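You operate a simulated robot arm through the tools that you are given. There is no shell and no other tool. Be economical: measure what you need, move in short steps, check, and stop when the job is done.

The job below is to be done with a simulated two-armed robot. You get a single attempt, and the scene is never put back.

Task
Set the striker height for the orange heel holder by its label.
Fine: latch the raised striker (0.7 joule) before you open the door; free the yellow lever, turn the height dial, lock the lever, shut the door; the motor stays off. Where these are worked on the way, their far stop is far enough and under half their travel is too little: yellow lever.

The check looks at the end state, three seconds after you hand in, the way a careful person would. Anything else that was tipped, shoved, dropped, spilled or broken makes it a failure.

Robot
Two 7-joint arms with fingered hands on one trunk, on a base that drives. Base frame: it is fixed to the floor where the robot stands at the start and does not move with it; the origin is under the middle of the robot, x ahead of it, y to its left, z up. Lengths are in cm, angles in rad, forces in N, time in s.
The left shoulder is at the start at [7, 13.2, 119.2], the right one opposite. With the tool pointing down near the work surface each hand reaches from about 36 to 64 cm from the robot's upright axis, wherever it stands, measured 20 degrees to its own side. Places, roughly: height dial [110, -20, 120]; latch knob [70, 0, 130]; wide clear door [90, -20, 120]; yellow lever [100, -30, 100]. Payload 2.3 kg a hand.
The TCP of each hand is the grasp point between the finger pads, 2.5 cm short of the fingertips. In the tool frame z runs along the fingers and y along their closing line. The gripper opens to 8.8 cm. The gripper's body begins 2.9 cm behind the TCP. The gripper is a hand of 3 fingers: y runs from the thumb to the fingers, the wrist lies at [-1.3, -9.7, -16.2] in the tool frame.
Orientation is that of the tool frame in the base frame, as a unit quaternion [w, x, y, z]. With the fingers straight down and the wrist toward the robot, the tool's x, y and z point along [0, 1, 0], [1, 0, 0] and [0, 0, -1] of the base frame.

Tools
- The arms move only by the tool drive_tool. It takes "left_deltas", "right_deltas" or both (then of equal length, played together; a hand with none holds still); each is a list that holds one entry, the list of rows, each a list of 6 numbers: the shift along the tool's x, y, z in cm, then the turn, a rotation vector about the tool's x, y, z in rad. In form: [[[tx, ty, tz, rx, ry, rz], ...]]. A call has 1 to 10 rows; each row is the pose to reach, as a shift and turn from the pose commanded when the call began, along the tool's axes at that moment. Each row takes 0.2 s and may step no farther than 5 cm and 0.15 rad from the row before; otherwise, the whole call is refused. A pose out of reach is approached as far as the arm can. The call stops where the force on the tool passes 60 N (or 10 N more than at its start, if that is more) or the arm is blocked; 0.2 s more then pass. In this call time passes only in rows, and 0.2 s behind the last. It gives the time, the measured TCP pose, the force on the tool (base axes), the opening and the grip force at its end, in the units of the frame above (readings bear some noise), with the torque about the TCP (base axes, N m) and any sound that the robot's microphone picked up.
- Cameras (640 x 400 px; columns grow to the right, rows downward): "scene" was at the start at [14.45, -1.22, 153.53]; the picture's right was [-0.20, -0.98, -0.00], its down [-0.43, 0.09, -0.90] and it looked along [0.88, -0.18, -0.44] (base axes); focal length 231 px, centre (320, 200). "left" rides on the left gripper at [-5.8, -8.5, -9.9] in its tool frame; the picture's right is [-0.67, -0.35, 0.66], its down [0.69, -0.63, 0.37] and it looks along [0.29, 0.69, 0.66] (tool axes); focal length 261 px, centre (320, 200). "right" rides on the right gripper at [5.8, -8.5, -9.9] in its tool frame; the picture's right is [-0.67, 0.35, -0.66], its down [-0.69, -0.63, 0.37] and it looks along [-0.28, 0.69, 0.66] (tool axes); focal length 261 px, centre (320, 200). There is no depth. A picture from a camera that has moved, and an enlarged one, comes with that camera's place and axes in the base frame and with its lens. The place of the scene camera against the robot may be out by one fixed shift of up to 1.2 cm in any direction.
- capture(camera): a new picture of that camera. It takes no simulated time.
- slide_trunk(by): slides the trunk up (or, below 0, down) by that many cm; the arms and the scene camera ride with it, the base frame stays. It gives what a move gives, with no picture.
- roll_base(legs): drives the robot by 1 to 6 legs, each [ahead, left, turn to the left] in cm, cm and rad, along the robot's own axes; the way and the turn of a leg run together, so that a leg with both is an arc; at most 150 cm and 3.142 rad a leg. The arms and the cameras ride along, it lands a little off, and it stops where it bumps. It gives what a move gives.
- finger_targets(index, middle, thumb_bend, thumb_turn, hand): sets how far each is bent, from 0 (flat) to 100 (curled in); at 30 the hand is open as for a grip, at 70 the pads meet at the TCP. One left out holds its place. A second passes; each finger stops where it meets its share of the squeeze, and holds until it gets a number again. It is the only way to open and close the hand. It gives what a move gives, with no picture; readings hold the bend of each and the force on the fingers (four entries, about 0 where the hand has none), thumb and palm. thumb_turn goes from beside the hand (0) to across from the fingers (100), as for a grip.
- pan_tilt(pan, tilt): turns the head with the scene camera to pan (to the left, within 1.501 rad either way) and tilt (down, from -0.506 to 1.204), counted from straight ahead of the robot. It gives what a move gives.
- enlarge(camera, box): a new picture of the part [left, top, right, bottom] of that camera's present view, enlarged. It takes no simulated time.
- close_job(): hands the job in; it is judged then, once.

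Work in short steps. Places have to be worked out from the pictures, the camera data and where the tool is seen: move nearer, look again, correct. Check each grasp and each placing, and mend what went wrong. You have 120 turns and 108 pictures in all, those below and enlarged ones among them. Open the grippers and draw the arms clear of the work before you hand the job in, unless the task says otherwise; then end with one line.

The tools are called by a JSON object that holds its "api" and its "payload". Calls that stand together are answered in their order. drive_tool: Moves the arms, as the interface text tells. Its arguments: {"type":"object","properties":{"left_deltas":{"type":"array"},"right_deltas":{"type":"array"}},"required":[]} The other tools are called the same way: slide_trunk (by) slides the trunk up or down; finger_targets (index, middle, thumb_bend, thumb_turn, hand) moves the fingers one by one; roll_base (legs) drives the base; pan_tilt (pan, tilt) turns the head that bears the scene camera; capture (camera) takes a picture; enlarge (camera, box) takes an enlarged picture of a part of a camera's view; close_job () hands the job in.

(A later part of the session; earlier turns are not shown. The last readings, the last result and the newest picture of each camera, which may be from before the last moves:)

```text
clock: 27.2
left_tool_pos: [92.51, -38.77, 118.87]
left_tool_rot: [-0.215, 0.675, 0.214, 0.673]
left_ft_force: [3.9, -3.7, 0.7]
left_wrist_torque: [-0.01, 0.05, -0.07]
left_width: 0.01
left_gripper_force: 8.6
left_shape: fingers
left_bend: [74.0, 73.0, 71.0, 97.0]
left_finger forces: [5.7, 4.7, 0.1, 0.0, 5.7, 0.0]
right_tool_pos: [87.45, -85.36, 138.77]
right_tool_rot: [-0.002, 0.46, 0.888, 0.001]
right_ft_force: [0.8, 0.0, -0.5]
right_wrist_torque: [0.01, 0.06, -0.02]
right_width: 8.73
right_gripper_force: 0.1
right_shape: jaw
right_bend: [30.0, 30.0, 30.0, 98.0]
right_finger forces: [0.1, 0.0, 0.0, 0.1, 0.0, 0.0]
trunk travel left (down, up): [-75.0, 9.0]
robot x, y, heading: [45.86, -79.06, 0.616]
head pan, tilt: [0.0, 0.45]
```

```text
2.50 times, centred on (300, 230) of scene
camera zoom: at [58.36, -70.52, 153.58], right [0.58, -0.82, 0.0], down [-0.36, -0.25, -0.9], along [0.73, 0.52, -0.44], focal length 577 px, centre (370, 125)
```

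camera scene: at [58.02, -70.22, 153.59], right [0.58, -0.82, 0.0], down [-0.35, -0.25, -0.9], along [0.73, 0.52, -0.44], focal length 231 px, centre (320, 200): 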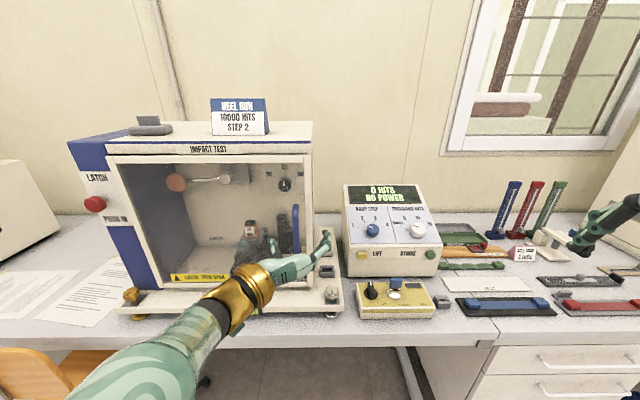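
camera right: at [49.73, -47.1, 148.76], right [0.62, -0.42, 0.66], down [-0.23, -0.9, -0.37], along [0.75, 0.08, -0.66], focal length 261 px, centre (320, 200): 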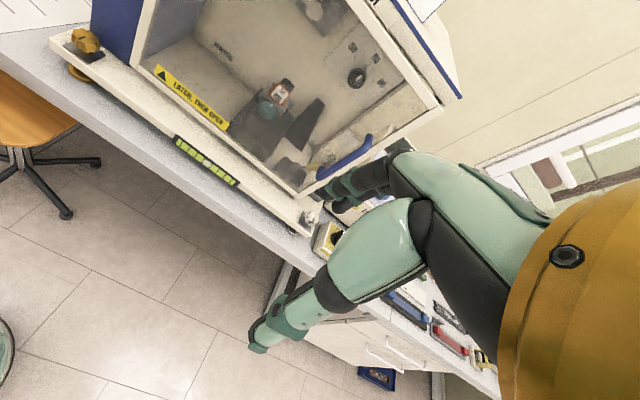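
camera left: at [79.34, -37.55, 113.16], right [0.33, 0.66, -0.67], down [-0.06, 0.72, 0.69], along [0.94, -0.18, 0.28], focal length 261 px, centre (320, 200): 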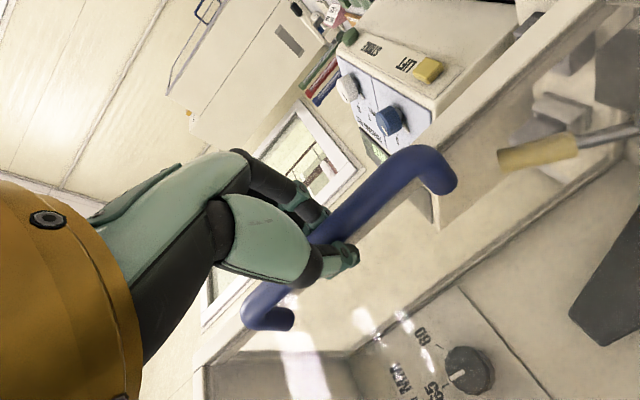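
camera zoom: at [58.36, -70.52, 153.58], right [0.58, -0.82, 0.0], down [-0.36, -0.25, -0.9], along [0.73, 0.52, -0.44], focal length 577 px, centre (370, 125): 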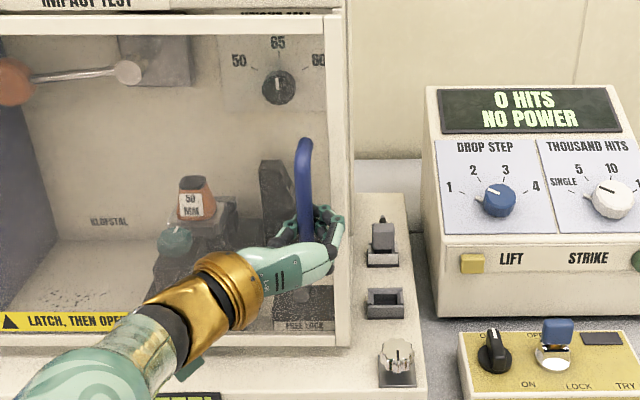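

The fingers seem wrapped round the bar. I pull back 4 cm and see whether the door follows.

{"api": "drive_tool", "payload": {"left_deltas": [[[0, 0, -1, 0, 0, 0], [0, 0, -2, 0, 0, 0], [0, -0.1, -3, 0, 0, 0], [0, -0.2, -4, 0, 0, 0]]]}}

{"api": "enlarge", "payload": {"camera": "scene", "box": [60, 120, 380, 320]}}

{"api": "capture", "payload": {"camera": "left"}}

```text
clock: 28.2
left_tool_pos: [88.55, -40.53, 118.92]
left_tool_rot: [-0.214, 0.673, 0.215, 0.674]
left_ft_force: [-0.2, 1.5, 0.5]
left_wrist_torque: [-0.01, 0.02, 0.01]
left_width: 0.0
left_gripper_force: 1.0
left_shape: fingers
left_bend: [74.0, 75.0, 72.0, 97.0]
left_finger forces: [0.0, 0.1, 0.1, 0.0, 1.1, 0.0]
right_tool_pos: [87.05, -85.01, 138.8]
right_tool_rot: [0.001, 0.458, 0.889, 0.0]
right_ft_force: [-0.7, 0.3, 0.6]
right_wrist_torque: [0.01, -0.02, 0.04]
right_width: 8.75
right_gripper_force: 0.0
right_shape: jaw
right_bend: [30.0, 30.0, 30.0, 98.0]
right_finger forces: [0.1, 0.1, 0.1, 0.0, 0.0, 0.1]
trunk travel left (down, up): [-75.0, 9.0]
robot x, y, heading: [45.97, -78.77, 0.614]
head pan, tilt: [0.0, 0.45]
```

```text
2.00 times, centred on (220, 220) of scene
camera zoom: at [57.94, -70.05, 153.58], right [0.58, -0.82, 0.0], down [-0.35, -0.25, -0.9], along [0.73, 0.52, -0.44], focal length 462 px, centre (520, 160)
```

zoom: 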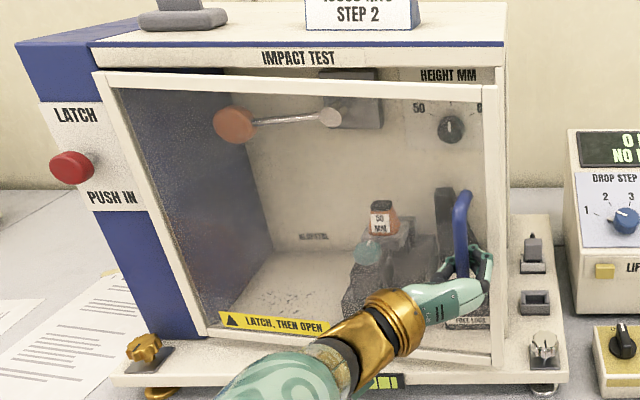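

```text
73 pictures are left
camera left: at [75.53, -39.36, 113.16], right [0.33, 0.66, -0.67], down [-0.07, 0.73, 0.68], along [0.94, -0.18, 0.29], focal length 261 px, centre (320, 200)
```

left: 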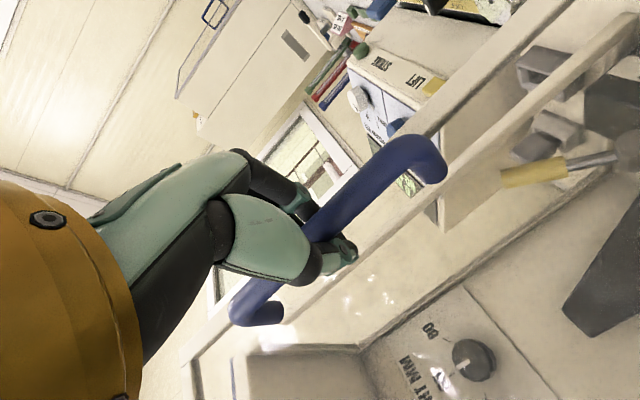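

The door is opening easily about its left hinge. I follow its arc (R≈40 cm) to ≈0.6 rad, yawing the hand with it.

{"api": "drive_tool", "payload": {"left_deltas": [[[0, -0.43, -1.98, -0.05, 0, 0], [0, -0.96, -3.95, -0.1, 0, 0], [0, -1.58, -5.88, -0.15, 0, 0], [0, -2.29, -7.78, -0.2, 0, 0], [0, -3.1, -9.65, -0.25, 0, 0], [0, -4.01, -11.46, -0.3, 0, 0], [0, -5.01, -13.24, -0.35, 0, 0], [0, -6.09, -14.96, -0.4, 0, 0], [0, -7.25, -16.62, -0.45, 0, 0], [0, -8.5, -18.2, -0.5, 0, 0]]]}}

{"api": "capture", "payload": {"camera": "scene"}}

{"api": "capture", "payload": {"camera": "left"}}

```text
clock: 30.4
left_tool_pos: [68.86, -44.21, 118.71]
left_tool_rot: [-0.04, 0.705, 0.043, 0.706]
left_ft_force: [0.2, 1.9, 0.9]
left_wrist_torque: [0.0, 0.02, 0.0]
left_width: 0.0
left_gripper_force: 0.3
left_shape: fingers
left_bend: [74.0, 75.0, 72.0, 97.0]
left_finger forces: [0.1, 0.0, 0.0, 0.0, 1.0, 0.0]
right_tool_pos: [87.04, -84.9, 138.8]
right_tool_rot: [0.001, 0.458, 0.889, -0.001]
right_ft_force: [-1.1, -0.3, -0.7]
right_wrist_torque: [0.01, 0.0, -0.02]
right_width: 8.78
right_gripper_force: 0.0
right_shape: jaw
right_bend: [30.0, 30.0, 30.0, 98.0]
right_finger forces: [0.0, 0.0, 0.1, 0.0, 0.1, 0.1]
trunk travel left (down, up): [-75.0, 9.0]
robot x, y, heading: [45.95, -79.05, 0.612]
head pan, tilt: [0.0, 0.45]
```

```text
72 pictures are left
camera scene: at [57.93, -70.08, 153.59], right [0.58, -0.82, 0.0], down [-0.35, -0.25, -0.9], along [0.73, 0.52, -0.44], focal length 231 px, centre (320, 200)
```

scene: 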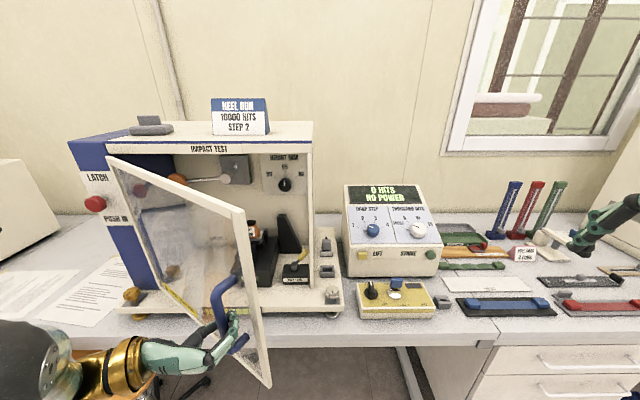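

```text
71 pictures are left
camera left: at [57.93, -36.9, 112.97], right [0.61, 0.42, -0.67], down [0.29, 0.67, 0.68], along [0.74, -0.61, 0.29], focal length 261 px, centre (320, 200)
```

left: 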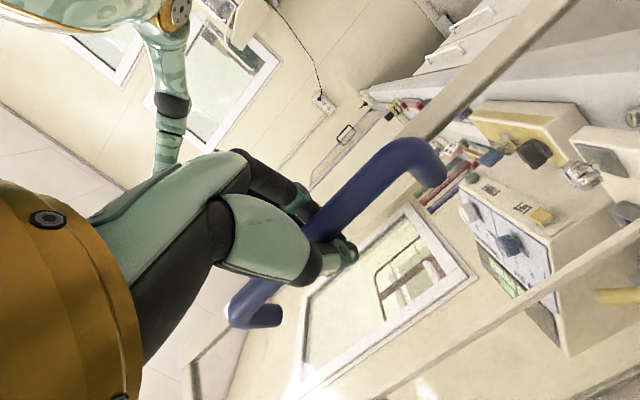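

The door follows perfectly. Same arc again, another 0.5 rad, watching reach.

{"api": "drive_tool", "payload": {"left_deltas": [[[0, -0.43, -1.98, -0.05, 0, 0], [0, -0.96, -3.95, -0.1, 0, 0], [0, -1.58, -5.88, -0.15, 0, 0], [0, -2.29, -7.78, -0.2, 0, 0], [0, -3.1, -9.65, -0.25, 0, 0], [0, -4.01, -11.46, -0.3, 0, 0], [0, -5.01, -13.24, -0.35, 0, 0], [0, -6.09, -14.96, -0.4, 0, 0], [0, -7.25, -16.62, -0.45, 0, 0], [0, -8.5, -18.2, -0.5, 0, 0]]]}}

{"api": "capture", "payload": {"camera": "scene"}}

```text
clock: 32.6
left_tool_pos: [51.4, -38.2, 118.15]
left_tool_rot: [0.134, 0.695, -0.134, 0.694]
left_ft_force: [-1.6, -2.0, 0.8]
left_wrist_torque: [-0.03, 0.02, 0.05]
left_width: 0.0
left_gripper_force: 1.0
left_shape: fingers
left_bend: [74.0, 75.0, 72.0, 97.0]
left_finger forces: [2.8, 0.0, 0.1, 0.1, 0.0, 0.1]
left hand out of reach, approached as far as the arm can: row 10
right_tool_pos: [87.02, -85.0, 138.74]
right_tool_rot: [0.0, 0.458, 0.889, 0.0]
right_ft_force: [0.0, 0.1, 0.6]
right_wrist_torque: [-0.01, 0.01, -0.02]
right_width: 8.77
right_gripper_force: 0.0
right_shape: jaw
right_bend: [30.0, 30.0, 30.0, 98.0]
right_finger forces: [0.0, 0.0, 0.1, 0.1, 0.0, 0.1]
trunk travel left (down, up): [-75.0, 9.0]
robot x, y, heading: [46.01, -78.74, 0.615]
head pan, tilt: [0.0, 0.45]
```

```text
70 pictures are left
camera scene: at [57.92, -70.19, 153.6], right [0.58, -0.82, 0.0], down [-0.35, -0.25, -0.9], along [0.73, 0.52, -0.43], focal length 231 px, centre (320, 200)
```

scene: 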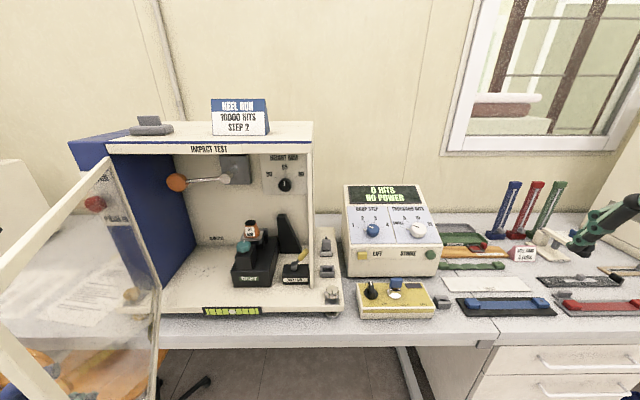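

Door is at ≈1.1 rad, near the arm's limit. I release the handle and draw the hand back from it, then check that the door stays.

{"api": "finger_targets", "payload": {"hand": "left", "index": 25, "middle": 25, "thumb_bend": 25}}

{"api": "drive_tool", "payload": {"left_deltas": [[[0, 0, -2, 0, 0, 0], [0, 0, -4, 0, 0, 0], [0, 0, -6, 0, 0, 0], [0, 0, -8, 0, 0, 0]]]}}

{"api": "pan_tilt", "payload": {"pan": 0.5, "tilt": 0.65}}

{"api": "capture", "payload": {"camera": "scene"}}

{"api": "capture", "payload": {"camera": "left"}}

```text
clock: 33.6
left_tool_pos: [51.38, -38.09, 118.15]
left_tool_rot: [0.135, 0.694, -0.134, 0.695]
left_ft_force: [-0.3, -0.3, 0.2]
left_wrist_torque: [-0.01, -0.01, 0.0]
left_width: 9.42
left_gripper_force: 0.1
left_shape: fingers
left_bend: [25.0, 25.0, 25.0, 97.0]
left_finger forces: [0.0, 0.0, 0.0, 0.0, 0.0, 0.1]
right_tool_pos: [87.12, -84.9, 138.69]
right_tool_rot: [-0.001, 0.459, 0.888, 0.0]
right_ft_force: [-0.1, -0.5, 0.3]
right_wrist_torque: [-0.01, -0.01, 0.01]
right_width: 8.75
right_gripper_force: 0.1
right_shape: jaw
right_bend: [30.0, 30.0, 30.0, 98.0]
right_finger forces: [0.0, 0.0, 0.1, 0.0, 0.0, 0.0]
trunk travel left (down, up): [-75.0, 9.0]
robot x, y, heading: [46.3, -78.84, 0.619]
head pan, tilt: [0.0, 0.45]
```

```text
clock: 34.6
left_tool_pos: [50.67, -37.48, 116.27]
left_tool_rot: [0.136, 0.694, -0.134, 0.694]
left_ft_force: [-0.1, -0.1, 1.1]
left_wrist_torque: [-0.02, -0.02, 0.01]
left_width: 9.38
left_gripper_force: 0.1
left_shape: fingers
left_bend: [25.0, 25.0, 25.0, 97.0]
left_finger forces: [0.0, 0.0, 0.0, 0.0, 0.1, 0.0]
left hand out of reach, approached as far as the arm can: row 1, 2, 3, 4
right_tool_pos: [87.13, -85.09, 138.78]
right_tool_rot: [0.001, 0.459, 0.888, 0.0]
right_ft_force: [0.4, 0.0, -0.2]
right_wrist_torque: [0.02, 0.01, 0.01]
right_width: 8.78
right_gripper_force: 0.1
right_shape: jaw
right_bend: [30.0, 30.0, 30.0, 98.0]
right_finger forces: [0.0, 0.0, 0.0, 0.0, 0.0, 0.0]
trunk travel left (down, up): [-75.0, 9.0]
robot x, y, heading: [46.0, -78.87, 0.616]
head pan, tilt: [0.0, 0.45]
```

```text
clock: 35.6
left_tool_pos: [50.67, -37.42, 116.23]
left_tool_rot: [0.135, 0.694, -0.133, 0.694]
left_ft_force: [-0.6, 0.3, -0.1]
left_wrist_torque: [0.01, -0.02, -0.03]
left_width: 9.41
left_gripper_force: 0.0
left_shape: fingers
left_bend: [25.0, 25.0, 25.0, 97.0]
left_finger forces: [0.0, 0.0, 0.0, 0.0, 0.1, 0.1]
right_tool_pos: [87.1, -85.01, 138.75]
right_tool_rot: [0.0, 0.458, 0.889, 0.0]
right_ft_force: [0.2, -0.3, -0.2]
right_wrist_torque: [-0.03, -0.02, 0.0]
right_width: 8.77
right_gripper_force: 0.1
right_shape: jaw
right_bend: [30.0, 30.0, 30.0, 98.0]
right_finger forces: [0.1, 0.0, 0.1, 0.0, 0.0, 0.0]
trunk travel left (down, up): [-75.0, 9.0]
robot x, y, heading: [46.1, -78.72, 0.622]
head pan, tilt: [0.499, 0.649]
```

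```text
69 pictures are left
camera scene: at [54.35, -67.71, 151.8], right [0.9, -0.44, 0.0], down [-0.27, -0.54, -0.8], along [0.35, 0.72, -0.6], focal length 231 px, centre (320, 200)
```

scene: 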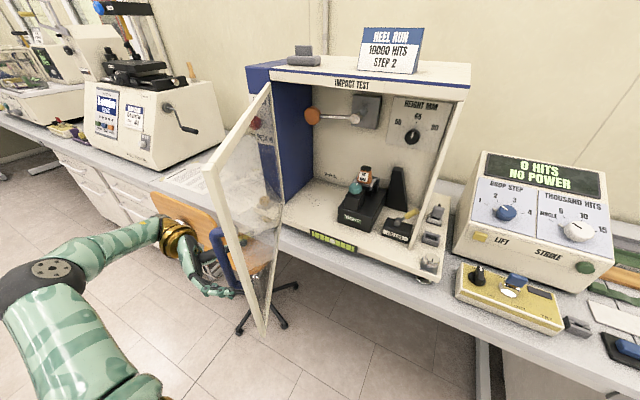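

```text
68 pictures are left
camera left: at [44.57, -25.86, 110.37], right [0.74, 0.08, -0.67], down [0.57, 0.45, 0.69], along [0.35, -0.89, 0.29], focal length 261 px, centre (320, 200)
```

left: 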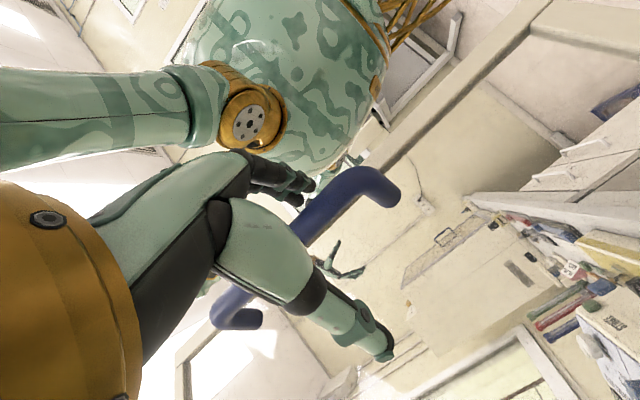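

The handle is still inside the fingers and the arm can't retreat further. I'll re-close and use the base to pull the door wider (left 14, back 3).

{"api": "finger_targets", "payload": {"hand": "left", "index": 72, "middle": 72, "thumb_bend": 72}}

{"api": "roll_base", "payload": {"legs": [[-2.3, 5, 0], [-1, 9, 0]]}}

{"api": "capture", "payload": {"camera": "scene"}}

```text
clock: 36.6
left_tool_pos: [50.42, -37.92, 116.37]
left_tool_rot: [0.133, 0.693, -0.135, 0.695]
left_ft_force: [-6.1, -9.3, -2.7]
left_wrist_torque: [-0.07, 0.01, -0.06]
left_width: 0.01
left_gripper_force: 5.4
left_shape: fingers
left_bend: [71.0, 72.0, 72.0, 97.0]
left_finger forces: [8.9, 1.2, 0.1, 0.0, 0.1, 0.0]
right_tool_pos: [86.88, -85.53, 138.95]
right_tool_rot: [0.0, 0.459, 0.888, 0.001]
right_ft_force: [-1.0, 0.1, 0.2]
right_wrist_torque: [0.02, -0.01, 0.0]
right_width: 8.78
right_gripper_force: 0.0
right_shape: jaw
right_bend: [30.0, 30.0, 30.0, 98.0]
right_finger forces: [0.0, 0.0, 0.0, 0.1, 0.0, 0.1]
trunk travel left (down, up): [-75.0, 9.0]
robot x, y, heading: [45.92, -78.88, 0.616]
head pan, tilt: [0.499, 0.649]
```

```text
clock: 38.2
left_tool_pos: [40.38, -28.78, 116.47]
left_tool_rot: [0.134, 0.695, -0.137, 0.693]
left_ft_force: [-2.3, -2.8, -0.5]
left_wrist_torque: [-0.01, -0.02, 0.09]
left_width: 0.0
left_gripper_force: 4.3
left_shape: fingers
left_bend: [72.0, 72.0, 71.0, 97.0]
left_finger forces: [7.3, 0.0, 0.0, 0.0, 0.0, 0.0]
right_tool_pos: [76.46, -76.59, 138.74]
right_tool_rot: [-0.004, 0.462, 0.887, 0.003]
right_ft_force: [-0.1, -0.9, -0.5]
right_wrist_torque: [0.03, 0.0, -0.01]
right_width: 8.79
right_gripper_force: 0.0
right_shape: jaw
right_bend: [30.0, 30.0, 30.0, 98.0]
right_finger forces: [0.0, 0.0, 0.0, 0.0, 0.1, 0.0]
trunk travel left (down, up): [-75.0, 9.0]
robot x, y, heading: [34.72, -69.52, 0.612]
head pan, tilt: [0.499, 0.649]
```

```text
67 pictures are left
camera scene: at [43.87, -59.18, 151.85], right [0.9, -0.44, 0.0], down [-0.27, -0.54, -0.8], along [0.35, 0.72, -0.6], focal length 231 px, centre (320, 200)
```

scene: 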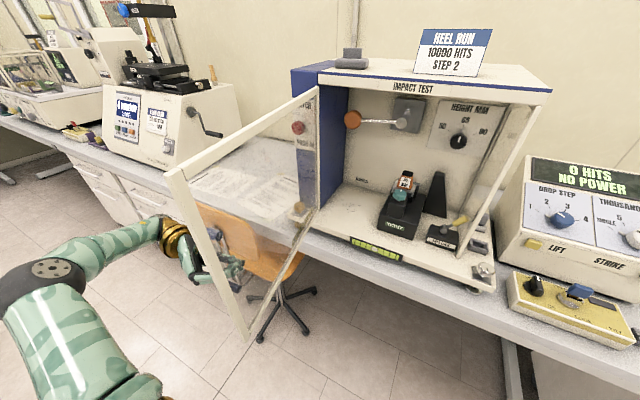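

Door is at ≈80°, enough. I release and use the base to slide the fingers off the bar (left/back), then back away.

{"api": "finger_targets", "payload": {"hand": "left", "index": 15, "middle": 15, "thumb_bend": 15}}

{"api": "roll_base", "payload": {"legs": [[-5, 8, 0]]}}

{"api": "capture", "payload": {"camera": "scene"}}

{"api": "capture", "payload": {"camera": "left"}}

```text
clock: 39.2
left_tool_pos: [40.18, -27.96, 116.25]
left_tool_rot: [0.136, 0.694, -0.135, 0.694]
left_ft_force: [-0.3, -0.4, -1.0]
left_wrist_torque: [0.02, 0.03, 0.03]
left_width: 11.22
left_gripper_force: 0.0
left_shape: fingers
left_bend: [15.0, 15.0, 15.0, 97.0]
left_finger forces: [0.1, 0.0, 0.0, 0.0, 0.1, 0.0]
right_tool_pos: [76.38, -75.8, 138.76]
right_tool_rot: [0.0, 0.461, 0.888, 0.0]
right_ft_force: [0.0, 0.2, 0.5]
right_wrist_torque: [0.01, 0.04, -0.01]
right_width: 8.73
right_gripper_force: 0.0
right_shape: jaw
right_bend: [30.0, 30.0, 30.0, 98.0]
right_finger forces: [0.0, 0.1, 0.1, 0.0, 0.0, 0.1]
trunk travel left (down, up): [-75.0, 9.0]
robot x, y, heading: [35.03, -69.56, 0.611]
head pan, tilt: [0.499, 0.649]
```

```text
clock: 40.4
left_tool_pos: [31.95, -24.65, 116.16]
left_tool_rot: [0.136, 0.695, -0.136, 0.693]
left_ft_force: [-0.1, 0.2, -0.2]
left_wrist_torque: [-0.03, -0.01, 0.03]
left_width: 11.21
left_gripper_force: 0.0
left_shape: fingers
left_bend: [15.0, 15.0, 15.0, 97.0]
left_finger forces: [0.0, 0.1, 0.1, 0.0, 0.0, 0.0]
right_tool_pos: [68.24, -72.42, 138.56]
right_tool_rot: [-0.002, 0.461, 0.887, 0.0]
right_ft_force: [0.4, 0.0, -0.2]
right_wrist_torque: [0.0, -0.02, -0.01]
right_width: 8.74
right_gripper_force: 0.1
right_shape: jaw
right_bend: [30.0, 30.0, 30.0, 98.0]
right_finger forces: [0.1, 0.0, 0.0, 0.0, 0.0, 0.1]
trunk travel left (down, up): [-75.0, 9.0]
robot x, y, heading: [26.86, -65.68, 0.608]
head pan, tilt: [0.499, 0.649]
```

```text
66 pictures are left
camera scene: at [35.57, -54.94, 151.79], right [0.9, -0.44, 0.0], down [-0.27, -0.54, -0.8], along [0.35, 0.71, -0.6], focal length 231 px, centre (320, 200)
```

scene: 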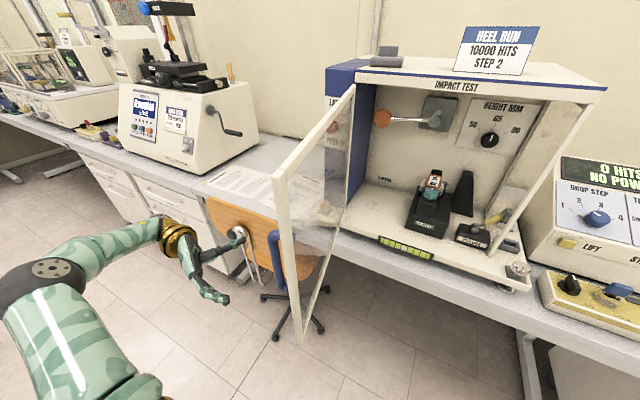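

```text
65 pictures are left
camera left: at [25.83, -12.98, 110.48], right [0.74, 0.08, -0.67], down [0.58, 0.45, 0.68], along [0.35, -0.89, 0.28], focal length 261 px, centre (320, 200)
```

left: 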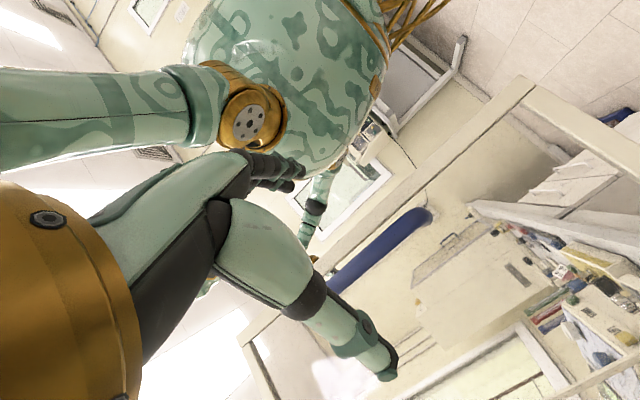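

The hand is clear of the bar and the door stays open. I back the base 24 cm and bring the left hand back to a forward-pointing central pose.

{"api": "roll_base", "payload": {"legs": [[-24, 0, 0]]}}

{"api": "drive_tool", "payload": {"left_deltas": [[[0.3, 0.7, 3, 0.14, 0, 0], [0.6, 1.4, 6, 0.28, 0, 0], [0.9, 2.1, 9, 0.42, 0, 0], [1.2, 2.8, 12, 0.56, 0, 0], [1.5, 3.5, 15, 0.7, 0, 0], [1.8, 4.2, 18, 0.84, 0, 0], [2, 5, 21, 0.98, 0, 0]]]}}

{"api": "capture", "payload": {"camera": "scene"}}

```text
clock: 42.1
left_tool_pos: [11.93, -38.07, 116.15]
left_tool_rot: [0.138, 0.694, -0.134, 0.694]
left_ft_force: [-0.1, -0.3, 0.2]
left_wrist_torque: [-0.01, 0.0, -0.05]
left_width: 11.21
left_gripper_force: 0.1
left_shape: fingers
left_bend: [15.0, 15.0, 15.0, 97.0]
left_finger forces: [0.1, 0.0, 0.0, 0.1, 0.1, 0.0]
right_tool_pos: [48.24, -85.93, 138.64]
right_tool_rot: [-0.001, 0.462, 0.887, -0.001]
right_ft_force: [0.3, 0.3, 0.5]
right_wrist_torque: [-0.02, -0.03, 0.02]
right_width: 8.77
right_gripper_force: 0.1
right_shape: jaw
right_bend: [30.0, 30.0, 30.0, 98.0]
right_finger forces: [0.1, 0.1, 0.1, 0.1, 0.0, 0.0]
trunk travel left (down, up): [-75.0, 9.0]
robot x, y, heading: [6.98, -79.76, 0.61]
head pan, tilt: [0.499, 0.649]
```

```text
clock: 43.7
left_tool_pos: [33.53, -46.45, 118.11]
left_tool_rot: [-0.207, 0.678, 0.204, 0.675]
left_ft_force: [0.6, 0.3, -0.1]
left_wrist_torque: [-0.01, 0.0, 0.01]
left_width: 11.22
left_gripper_force: 0.2
left_shape: fingers
left_bend: [15.0, 15.0, 15.0, 97.0]
left_finger forces: [0.0, 0.0, 0.0, 0.0, 0.1, 0.0]
left hand out of reach, approached as far as the arm can: row 6, 7
right_tool_pos: [48.36, -86.05, 138.66]
right_tool_rot: [-0.001, 0.461, 0.887, -0.001]
right_ft_force: [0.0, 0.1, -0.2]
right_wrist_torque: [0.05, -0.01, -0.02]
right_width: 8.77
right_gripper_force: 0.1
right_shape: jaw
right_bend: [30.0, 30.0, 30.0, 98.0]
right_finger forces: [0.1, 0.1, 0.0, 0.0, 0.0, 0.0]
trunk travel left (down, up): [-75.0, 9.0]
robot x, y, heading: [6.82, -79.81, 0.61]
head pan, tilt: [0.499, 0.649]
```

```text
64 pictures are left
camera scene: at [15.7, -68.59, 151.79], right [0.9, -0.44, 0.0], down [-0.27, -0.54, -0.8], along [0.35, 0.71, -0.61], focal length 231 px, centre (320, 200)
```

scene: 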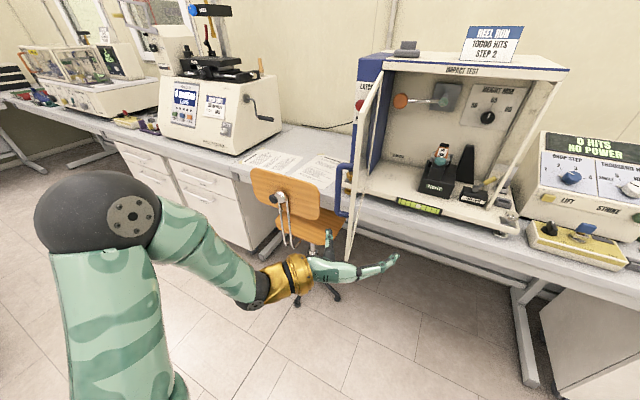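

Door is wide open. I slide the base right 28 and forward 34 so the left hand faces the opening, and look inside.

{"api": "roll_base", "payload": {"legs": [[0, -28, 0], [34, 0, 0]]}}

{"api": "pan_tilt", "payload": {"pan": 0.2, "tilt": 0.6}}

{"api": "capture", "payload": {"camera": "scene"}}

{"api": "capture", "payload": {"camera": "left"}}

```text
clock: 47.5
left_tool_pos: [77.15, -49.91, 118.37]
left_tool_rot: [-0.206, 0.676, 0.207, 0.677]
left_ft_force: [-0.6, 0.0, -0.4]
left_wrist_torque: [0.0, 0.01, -0.01]
left_width: 11.22
left_gripper_force: 0.0
left_shape: fingers
left_bend: [15.0, 15.0, 15.0, 97.0]
left_finger forces: [0.0, 0.0, 0.1, 0.1, 0.0, 0.0]
right_tool_pos: [91.85, -89.75, 138.86]
right_tool_rot: [0.0, 0.463, 0.887, 0.0]
right_ft_force: [0.1, -0.3, -0.2]
right_wrist_torque: [0.0, -0.04, 0.01]
right_width: 8.77
right_gripper_force: 0.0
right_shape: jaw
right_bend: [30.0, 30.0, 30.0, 98.0]
right_finger forces: [0.0, 0.0, 0.1, 0.1, 0.1, 0.0]
trunk travel left (down, up): [-75.0, 9.0]
robot x, y, heading: [50.65, -83.11, 0.609]
head pan, tilt: [0.499, 0.649]
```

```text
clock: 48.3
left_tool_pos: [77.53, -49.79, 118.31]
left_tool_rot: [-0.206, 0.676, 0.207, 0.677]
left_ft_force: [0.4, -0.2, 0.2]
left_wrist_torque: [0.0, 0.01, 0.02]
left_width: 11.21
left_gripper_force: 0.0
left_shape: fingers
left_bend: [15.0, 15.0, 15.0, 97.0]
left_finger forces: [0.0, 0.1, 0.0, 0.0, 0.0, 0.1]
right_tool_pos: [92.08, -89.53, 138.78]
right_tool_rot: [0.0, 0.463, 0.886, 0.0]
right_ft_force: [-0.3, 0.4, 0.3]
right_wrist_torque: [0.01, -0.02, -0.01]
right_width: 8.77
right_gripper_force: 0.0
right_shape: jaw
right_bend: [30.0, 30.0, 30.0, 98.0]
right_finger forces: [0.0, 0.0, 0.0, 0.1, 0.0, 0.1]
trunk travel left (down, up): [-75.0, 9.0]
robot x, y, heading: [51.09, -83.02, 0.612]
head pan, tilt: [0.201, 0.6]
```

```text
63 pictures are left
camera scene: at [61.65, -73.3, 152.22], right [0.72, -0.69, 0.0], down [-0.39, -0.41, -0.82], along [0.57, 0.6, -0.57], focal length 231 px, centre (320, 200)
```

scene: 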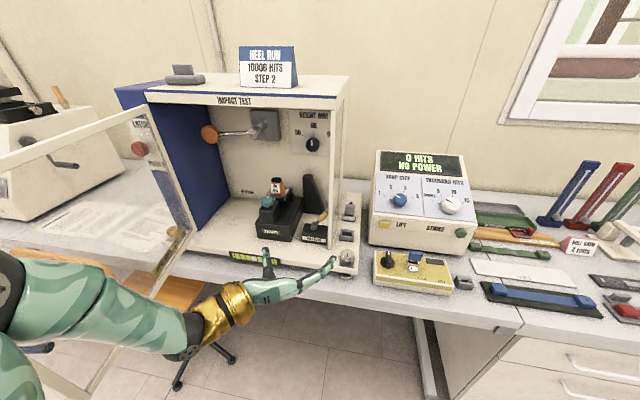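

```text
62 pictures are left
camera left: at [64.36, -48.22, 112.43], right [0.35, 0.65, -0.67], down [-0.05, 0.73, 0.68], along [0.94, -0.21, 0.29], focal length 261 px, centre (320, 200)
```

left: 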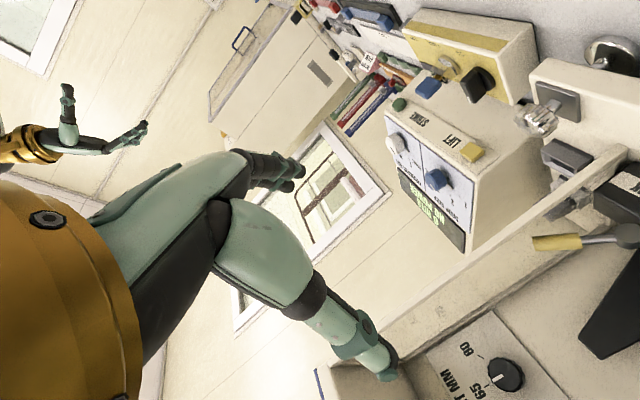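

Now a close look at the lever block and at the dial.

{"api": "enlarge", "payload": {"camera": "scene", "box": [250, 160, 370, 270]}}

{"api": "enlarge", "payload": {"camera": "scene", "box": [280, 90, 360, 180]}}

{"api": "enlarge", "payload": {"camera": "left", "box": [480, 130, 640, 300]}}

```text
3.64 times, centred on (310, 215) of scene
camera zoom: at [61.65, -73.3, 152.22], right [0.72, -0.69, 0.0], down [-0.39, -0.41, -0.82], along [0.57, 0.6, -0.57], focal length 840 px, centre (356, 146)
```

zoom: 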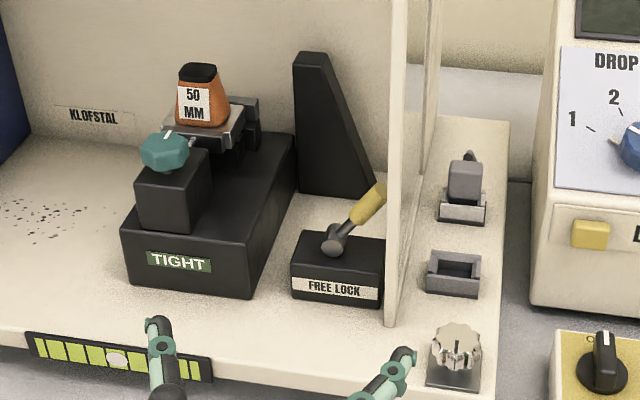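

```text
4.44 times, centred on (320, 135) of scene
camera zoom: at [61.65, -73.3, 152.22], right [0.72, -0.69, 0.0], down [-0.39, -0.41, -0.82], along [0.57, 0.6, -0.57], focal length 1026 px, centre (320, 489)
```

zoom: 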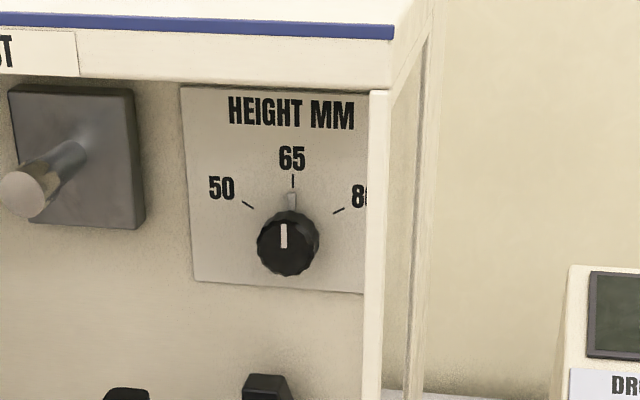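

```text
2.35 times, centred on (560, 215) of left
camera zoom: at [64.36, -48.22, 112.43], right [0.35, 0.65, -0.67], down [-0.05, 0.73, 0.68], along [0.94, -0.21, 0.29], focal length 613 px, centre (-245, 165)
```

zoom: 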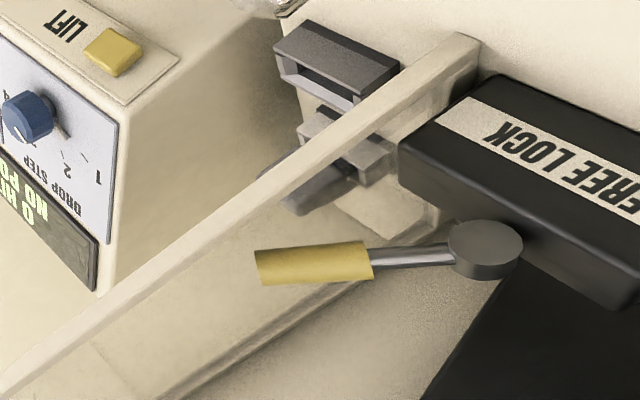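

The lever hub is ≈(99,-31,102.5), handle rising to the right (LOCK); FREE is to the left. I lower the left hand with a ~0.4 rad roll to match the handle, half-open, and advance for a closer look.

{"api": "finger_targets", "payload": {"hand": "left", "index": 42, "middle": 42, "thumb_bend": 42}}

{"api": "drive_tool", "payload": {"left_deltas": [[[-3, -0.6, 1, 0, 0, 0.1], [-6, -1.2, 2, 0, 0, 0.2], [-9, -2, 4, 0, 0, 0.3], [-11, -2.3, 6, 0, 0, 0.4], [-11, -2.3, 9, 0, 0, 0.4], [-11, -2.3, 12, 0, 0, 0.4]]]}}

{"api": "capture", "payload": {"camera": "left"}}

{"api": "enlarge", "payload": {"camera": "scene", "box": [250, 160, 370, 270]}}

```text
clock: 49.3
left_tool_pos: [77.37, -49.82, 118.23]
left_tool_rot: [-0.204, 0.677, 0.206, 0.677]
left_ft_force: [-0.1, 0.1, -0.7]
left_wrist_torque: [-0.02, 0.03, 0.01]
left_width: 6.0
left_gripper_force: 0.0
left_shape: fingers
left_bend: [42.0, 42.0, 42.0, 97.0]
left_finger forces: [0.0, 0.0, 0.1, 0.0, 0.1, 0.0]
right_tool_pos: [92.08, -89.57, 138.71]
right_tool_rot: [0.0, 0.462, 0.887, 0.0]
right_ft_force: [0.1, -0.2, -0.9]
right_wrist_torque: [0.02, 0.0, 0.0]
right_width: 8.75
right_gripper_force: 0.1
right_shape: jaw
right_bend: [30.0, 30.0, 30.0, 98.0]
right_finger forces: [0.0, 0.0, 0.0, 0.0, 0.1, 0.0]
trunk travel left (down, up): [-75.0, 9.0]
robot x, y, heading: [50.9, -83.22, 0.61]
head pan, tilt: [0.201, 0.6]
```

```text
clock: 50.7
left_tool_pos: [86.18, -41.29, 107.16]
left_tool_rot: [-0.335, 0.704, 0.069, 0.623]
left_ft_force: [0.4, 0.6, -0.4]
left_wrist_torque: [-0.01, 0.02, -0.01]
left_width: 5.99
left_gripper_force: 0.2
left_shape: fingers
left_bend: [42.0, 42.0, 42.0, 97.0]
left_finger forces: [0.0, 0.1, 0.0, 0.0, 0.0, 0.0]
right_tool_pos: [92.15, -89.51, 138.77]
right_tool_rot: [0.0, 0.463, 0.887, -0.001]
right_ft_force: [0.4, -0.2, -0.3]
right_wrist_torque: [-0.03, 0.0, -0.02]
right_width: 8.75
right_gripper_force: 0.0
right_shape: jaw
right_bend: [30.0, 30.0, 30.0, 98.0]
right_finger forces: [0.0, 0.0, 0.1, 0.0, 0.1, 0.0]
trunk travel left (down, up): [-75.0, 9.0]
robot x, y, heading: [51.06, -83.03, 0.608]
head pan, tilt: [0.201, 0.6]
```

```text
58 pictures are left
camera left: at [72.2, -38.33, 105.22], right [0.22, 0.85, -0.48], down [0.13, 0.47, 0.88], along [0.97, -0.26, -0.01], focal length 261 px, centre (320, 200)
```

left: 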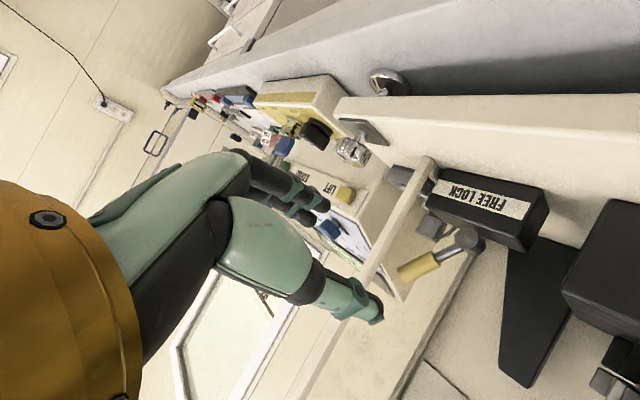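

```text
3.64 times, centred on (310, 215) of scene
camera zoom: at [61.71, -73.27, 152.22], right [0.72, -0.69, 0.0], down [-0.39, -0.41, -0.82], along [0.57, 0.6, -0.57], focal length 840 px, centre (356, 146)
```

zoom: 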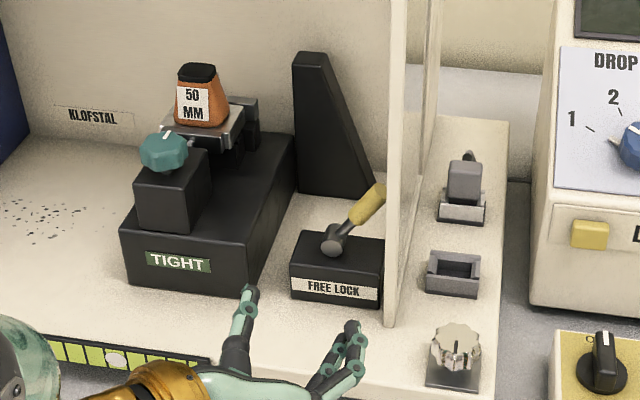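

Re-triangulating with the left camera: hub (u38.6,w5.6,z102), handle tip (u43.6,w7.4,z107.7), partly behind the right post. I'll use only the index opposite the thumb, roll to ≈0.75, yaw 0.3 right so the finger gets in under the handle behind the post.

{"api": "finger_targets", "payload": {"hand": "left", "middle": 100}}

{"api": "drive_tool", "payload": {"left_deltas": [[[0, -0.5, -1, -0.1, 0, 0.1], [0, -1, -2, -0.2, 0, 0.2], [0, -1.5, -3, -0.3, 0, 0.3]]]}}

{"api": "capture", "payload": {"camera": "left"}}

{"api": "enlarge", "payload": {"camera": "scene", "box": [230, 160, 390, 300]}}

```text
clock: 51.7
left_tool_pos: [85.98, -41.26, 107.37]
left_tool_rot: [-0.335, 0.704, 0.068, 0.623]
left_ft_force: [1.1, -0.3, 0.0]
left_wrist_torque: [0.03, -0.03, 0.01]
left_width: 5.96
left_gripper_force: 0.0
left_shape: fingers
left_bend: [42.0, 100.0, 42.0, 97.0]
left_finger forces: [0.1, 0.0, 0.1, 0.1, 0.0, 0.0]
right_tool_pos: [92.08, -89.69, 138.82]
right_tool_rot: [0.001, 0.463, 0.887, 0.0]
right_ft_force: [-0.3, -0.4, -0.7]
right_wrist_torque: [0.01, 0.01, 0.02]
right_width: 8.74
right_gripper_force: 0.1
right_shape: jaw
right_bend: [30.0, 30.0, 30.0, 98.0]
right_finger forces: [0.0, 0.0, 0.1, 0.0, 0.0, 0.1]
trunk travel left (down, up): [-75.0, 9.0]
robot x, y, heading: [51.29, -82.61, 0.611]
head pan, tilt: [0.201, 0.6]
```

```text
clock: 52.5
left_tool_pos: [82.72, -41.82, 107.75]
left_tool_rot: [-0.315, 0.747, -0.132, 0.57]
left_ft_force: [-0.6, 0.7, 0.3]
left_wrist_torque: [0.02, -0.01, 0.0]
left_width: 5.95
left_gripper_force: 0.0
left_shape: fingers
left_bend: [42.0, 100.0, 42.0, 97.0]
left_finger forces: [0.0, 0.1, 0.0, 0.1, 0.0, 0.0]
right_tool_pos: [92.02, -89.59, 138.87]
right_tool_rot: [0.001, 0.463, 0.886, 0.0]
right_ft_force: [-0.6, 0.1, 1.2]
right_wrist_torque: [0.02, 0.01, -0.01]
right_width: 8.77
right_gripper_force: 0.0
right_shape: jaw
right_bend: [30.0, 30.0, 30.0, 98.0]
right_finger forces: [0.0, 0.1, 0.0, 0.0, 0.0, 0.1]
trunk travel left (down, up): [-75.0, 9.0]
robot x, y, heading: [50.84, -82.96, 0.604]
head pan, tilt: [0.201, 0.6]
```

```text
56 pictures are left
camera left: at [70.2, -35.2, 110.22], right [0.34, 0.85, -0.4], down [0.46, 0.22, 0.86], along [0.82, -0.48, -0.32], focal length 261 px, centre (320, 200)
```

left: 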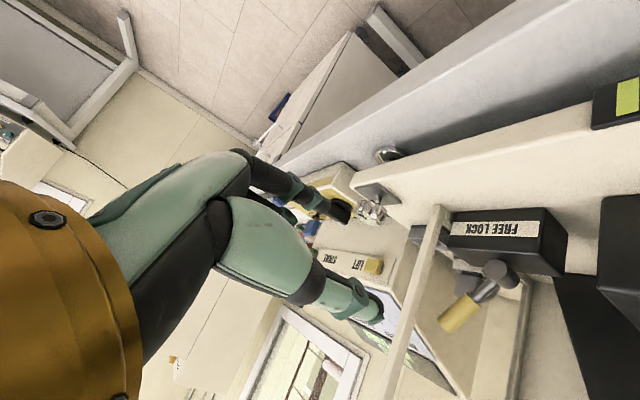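

```text
2.86 times, centred on (310, 230) of scene
camera zoom: at [61.61, -73.35, 152.23], right [0.72, -0.69, 0.0], down [-0.39, -0.41, -0.83], along [0.57, 0.6, -0.56], focal length 660 px, centre (349, 114)
```

zoom: 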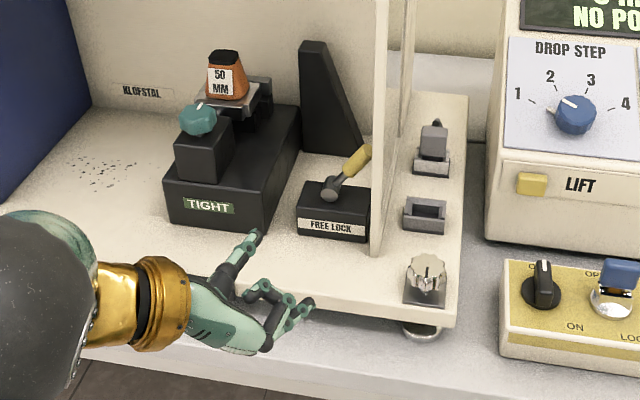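

Cross-checking the views, the right post lies at w≈5.5,u≈45 so the handle is just behind the opening plane, and the plan works. I advance to just before the lever and look.

{"api": "drive_tool", "payload": {"left_deltas": [[[0, -0.5, 3, 0, 0, 0], [0, -0.9, 6, 0, 0, 0], [0, -1.3, 9, 0, 0, 0], [0, -1.65, 11.9, 0, 0, 0]]]}}

{"api": "capture", "payload": {"camera": "left"}}

{"api": "enlarge", "payload": {"camera": "scene", "box": [250, 160, 370, 270]}}

```text
clock: 53.5
left_tool_pos: [93.63, -36.56, 106.75]
left_tool_rot: [-0.315, 0.749, -0.13, 0.568]
left_ft_force: [-0.2, -0.3, 0.4]
left_wrist_torque: [0.04, -0.03, 0.0]
left_width: 5.95
left_gripper_force: 0.1
left_shape: fingers
left_bend: [42.0, 100.0, 42.0, 97.0]
left_finger forces: [0.1, 0.0, 0.0, 0.0, 0.0, 0.0]
right_tool_pos: [92.05, -89.53, 138.81]
right_tool_rot: [-0.001, 0.462, 0.887, -0.001]
right_ft_force: [0.6, -0.2, 0.9]
right_wrist_torque: [-0.01, 0.02, -0.01]
right_width: 8.76
right_gripper_force: 0.0
right_shape: jaw
right_bend: [30.0, 30.0, 30.0, 98.0]
right_finger forces: [0.0, 0.0, 0.1, 0.0, 0.1, 0.0]
trunk travel left (down, up): [-75.0, 9.0]
robot x, y, heading: [50.78, -83.43, 0.606]
head pan, tilt: [0.201, 0.6]
```

```text
54 pictures are left
camera left: at [81.04, -29.93, 109.22], right [0.34, 0.85, -0.4], down [0.46, 0.22, 0.86], along [0.82, -0.48, -0.31], focal length 261 px, centre (320, 200)
```

left: 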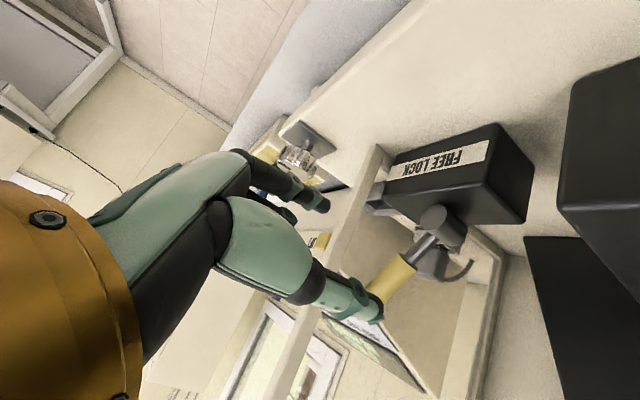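

```text
3.64 times, centred on (310, 215) of scene
camera zoom: at [61.72, -73.21, 152.21], right [0.72, -0.69, 0.0], down [-0.39, -0.41, -0.82], along [0.57, 0.6, -0.57], focal length 840 px, centre (356, 146)
```

zoom: 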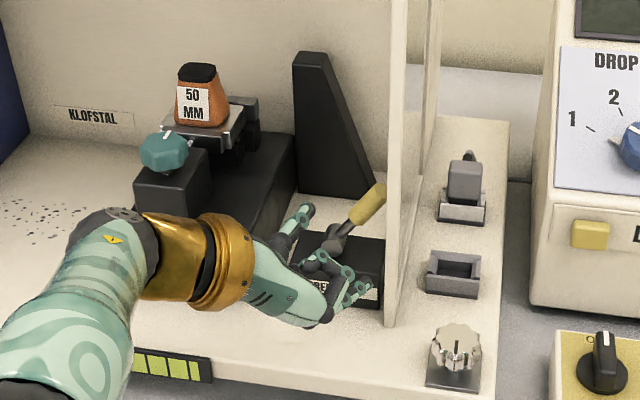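

Hand is well placed. I shift slightly right, then push in so the index passes under and right of the handle with the thumb to its upper left.

{"api": "drive_tool", "payload": {"left_deltas": [[[0.4, 0.6, 2.0, 0, 0, 0], [0.3, 0.1, 4.2, 0, 0, 0], [0.1, -0.6, 6.5, 0, 0, 0], [0, -1.5, 8.9, 0, 0, 0]]]}}

{"api": "capture", "payload": {"camera": "left"}}

{"api": "enlarge", "payload": {"camera": "scene", "box": [270, 160, 370, 270]}}

```text
clock: 54.5
left_tool_pos: [95.9, -36.85, 106.62]
left_tool_rot: [-0.315, 0.748, -0.131, 0.569]
left_ft_force: [0.0, 0.2, 0.1]
left_wrist_torque: [0.0, -0.03, 0.02]
left_width: 5.98
left_gripper_force: 0.2
left_shape: fingers
left_bend: [42.0, 100.0, 42.0, 97.0]
left_finger forces: [0.1, 0.1, 0.0, 0.0, 0.0, 0.0]
left hand out of reach, approached as far as the arm can: row 2, 3, 4
right_tool_pos: [92.02, -89.58, 138.91]
right_tool_rot: [0.0, 0.462, 0.887, 0.001]
right_ft_force: [-0.2, 1.1, -0.4]
right_wrist_torque: [0.0, -0.02, 0.04]
right_width: 8.75
right_gripper_force: 0.0
right_shape: jaw
right_bend: [30.0, 30.0, 30.0, 98.0]
right_finger forces: [0.1, 0.1, 0.0, 0.0, 0.1, 0.1]
trunk travel left (down, up): [-75.0, 9.0]
robot x, y, heading: [50.89, -83.26, 0.611]
head pan, tilt: [0.201, 0.6]
```

```text
52 pictures are left
camera left: at [83.36, -30.21, 108.94], right [0.34, 0.85, -0.4], down [0.46, 0.22, 0.86], along [0.82, -0.48, -0.31], focal length 261 px, centre (320, 200)
```

left: 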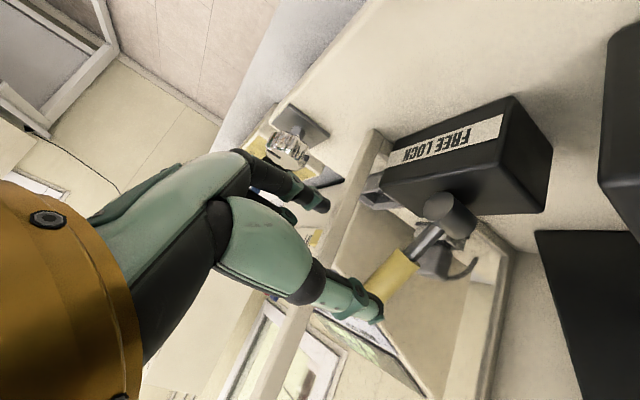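

```text
3.64 times, centred on (320, 215) of scene
camera zoom: at [61.64, -73.32, 152.22], right [0.72, -0.69, 0.0], down [-0.39, -0.41, -0.82], along [0.57, 0.6, -0.57], focal length 840 px, centre (320, 146)
```

zoom: 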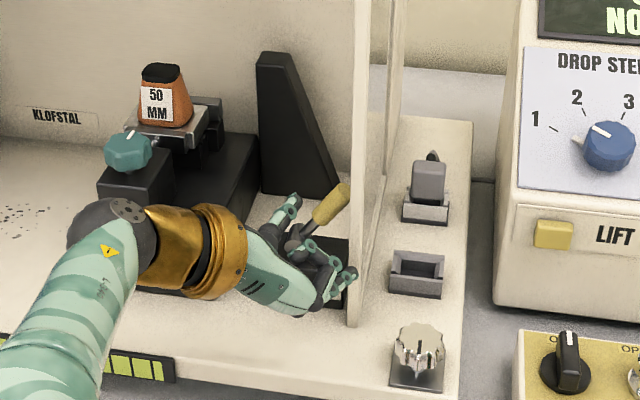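

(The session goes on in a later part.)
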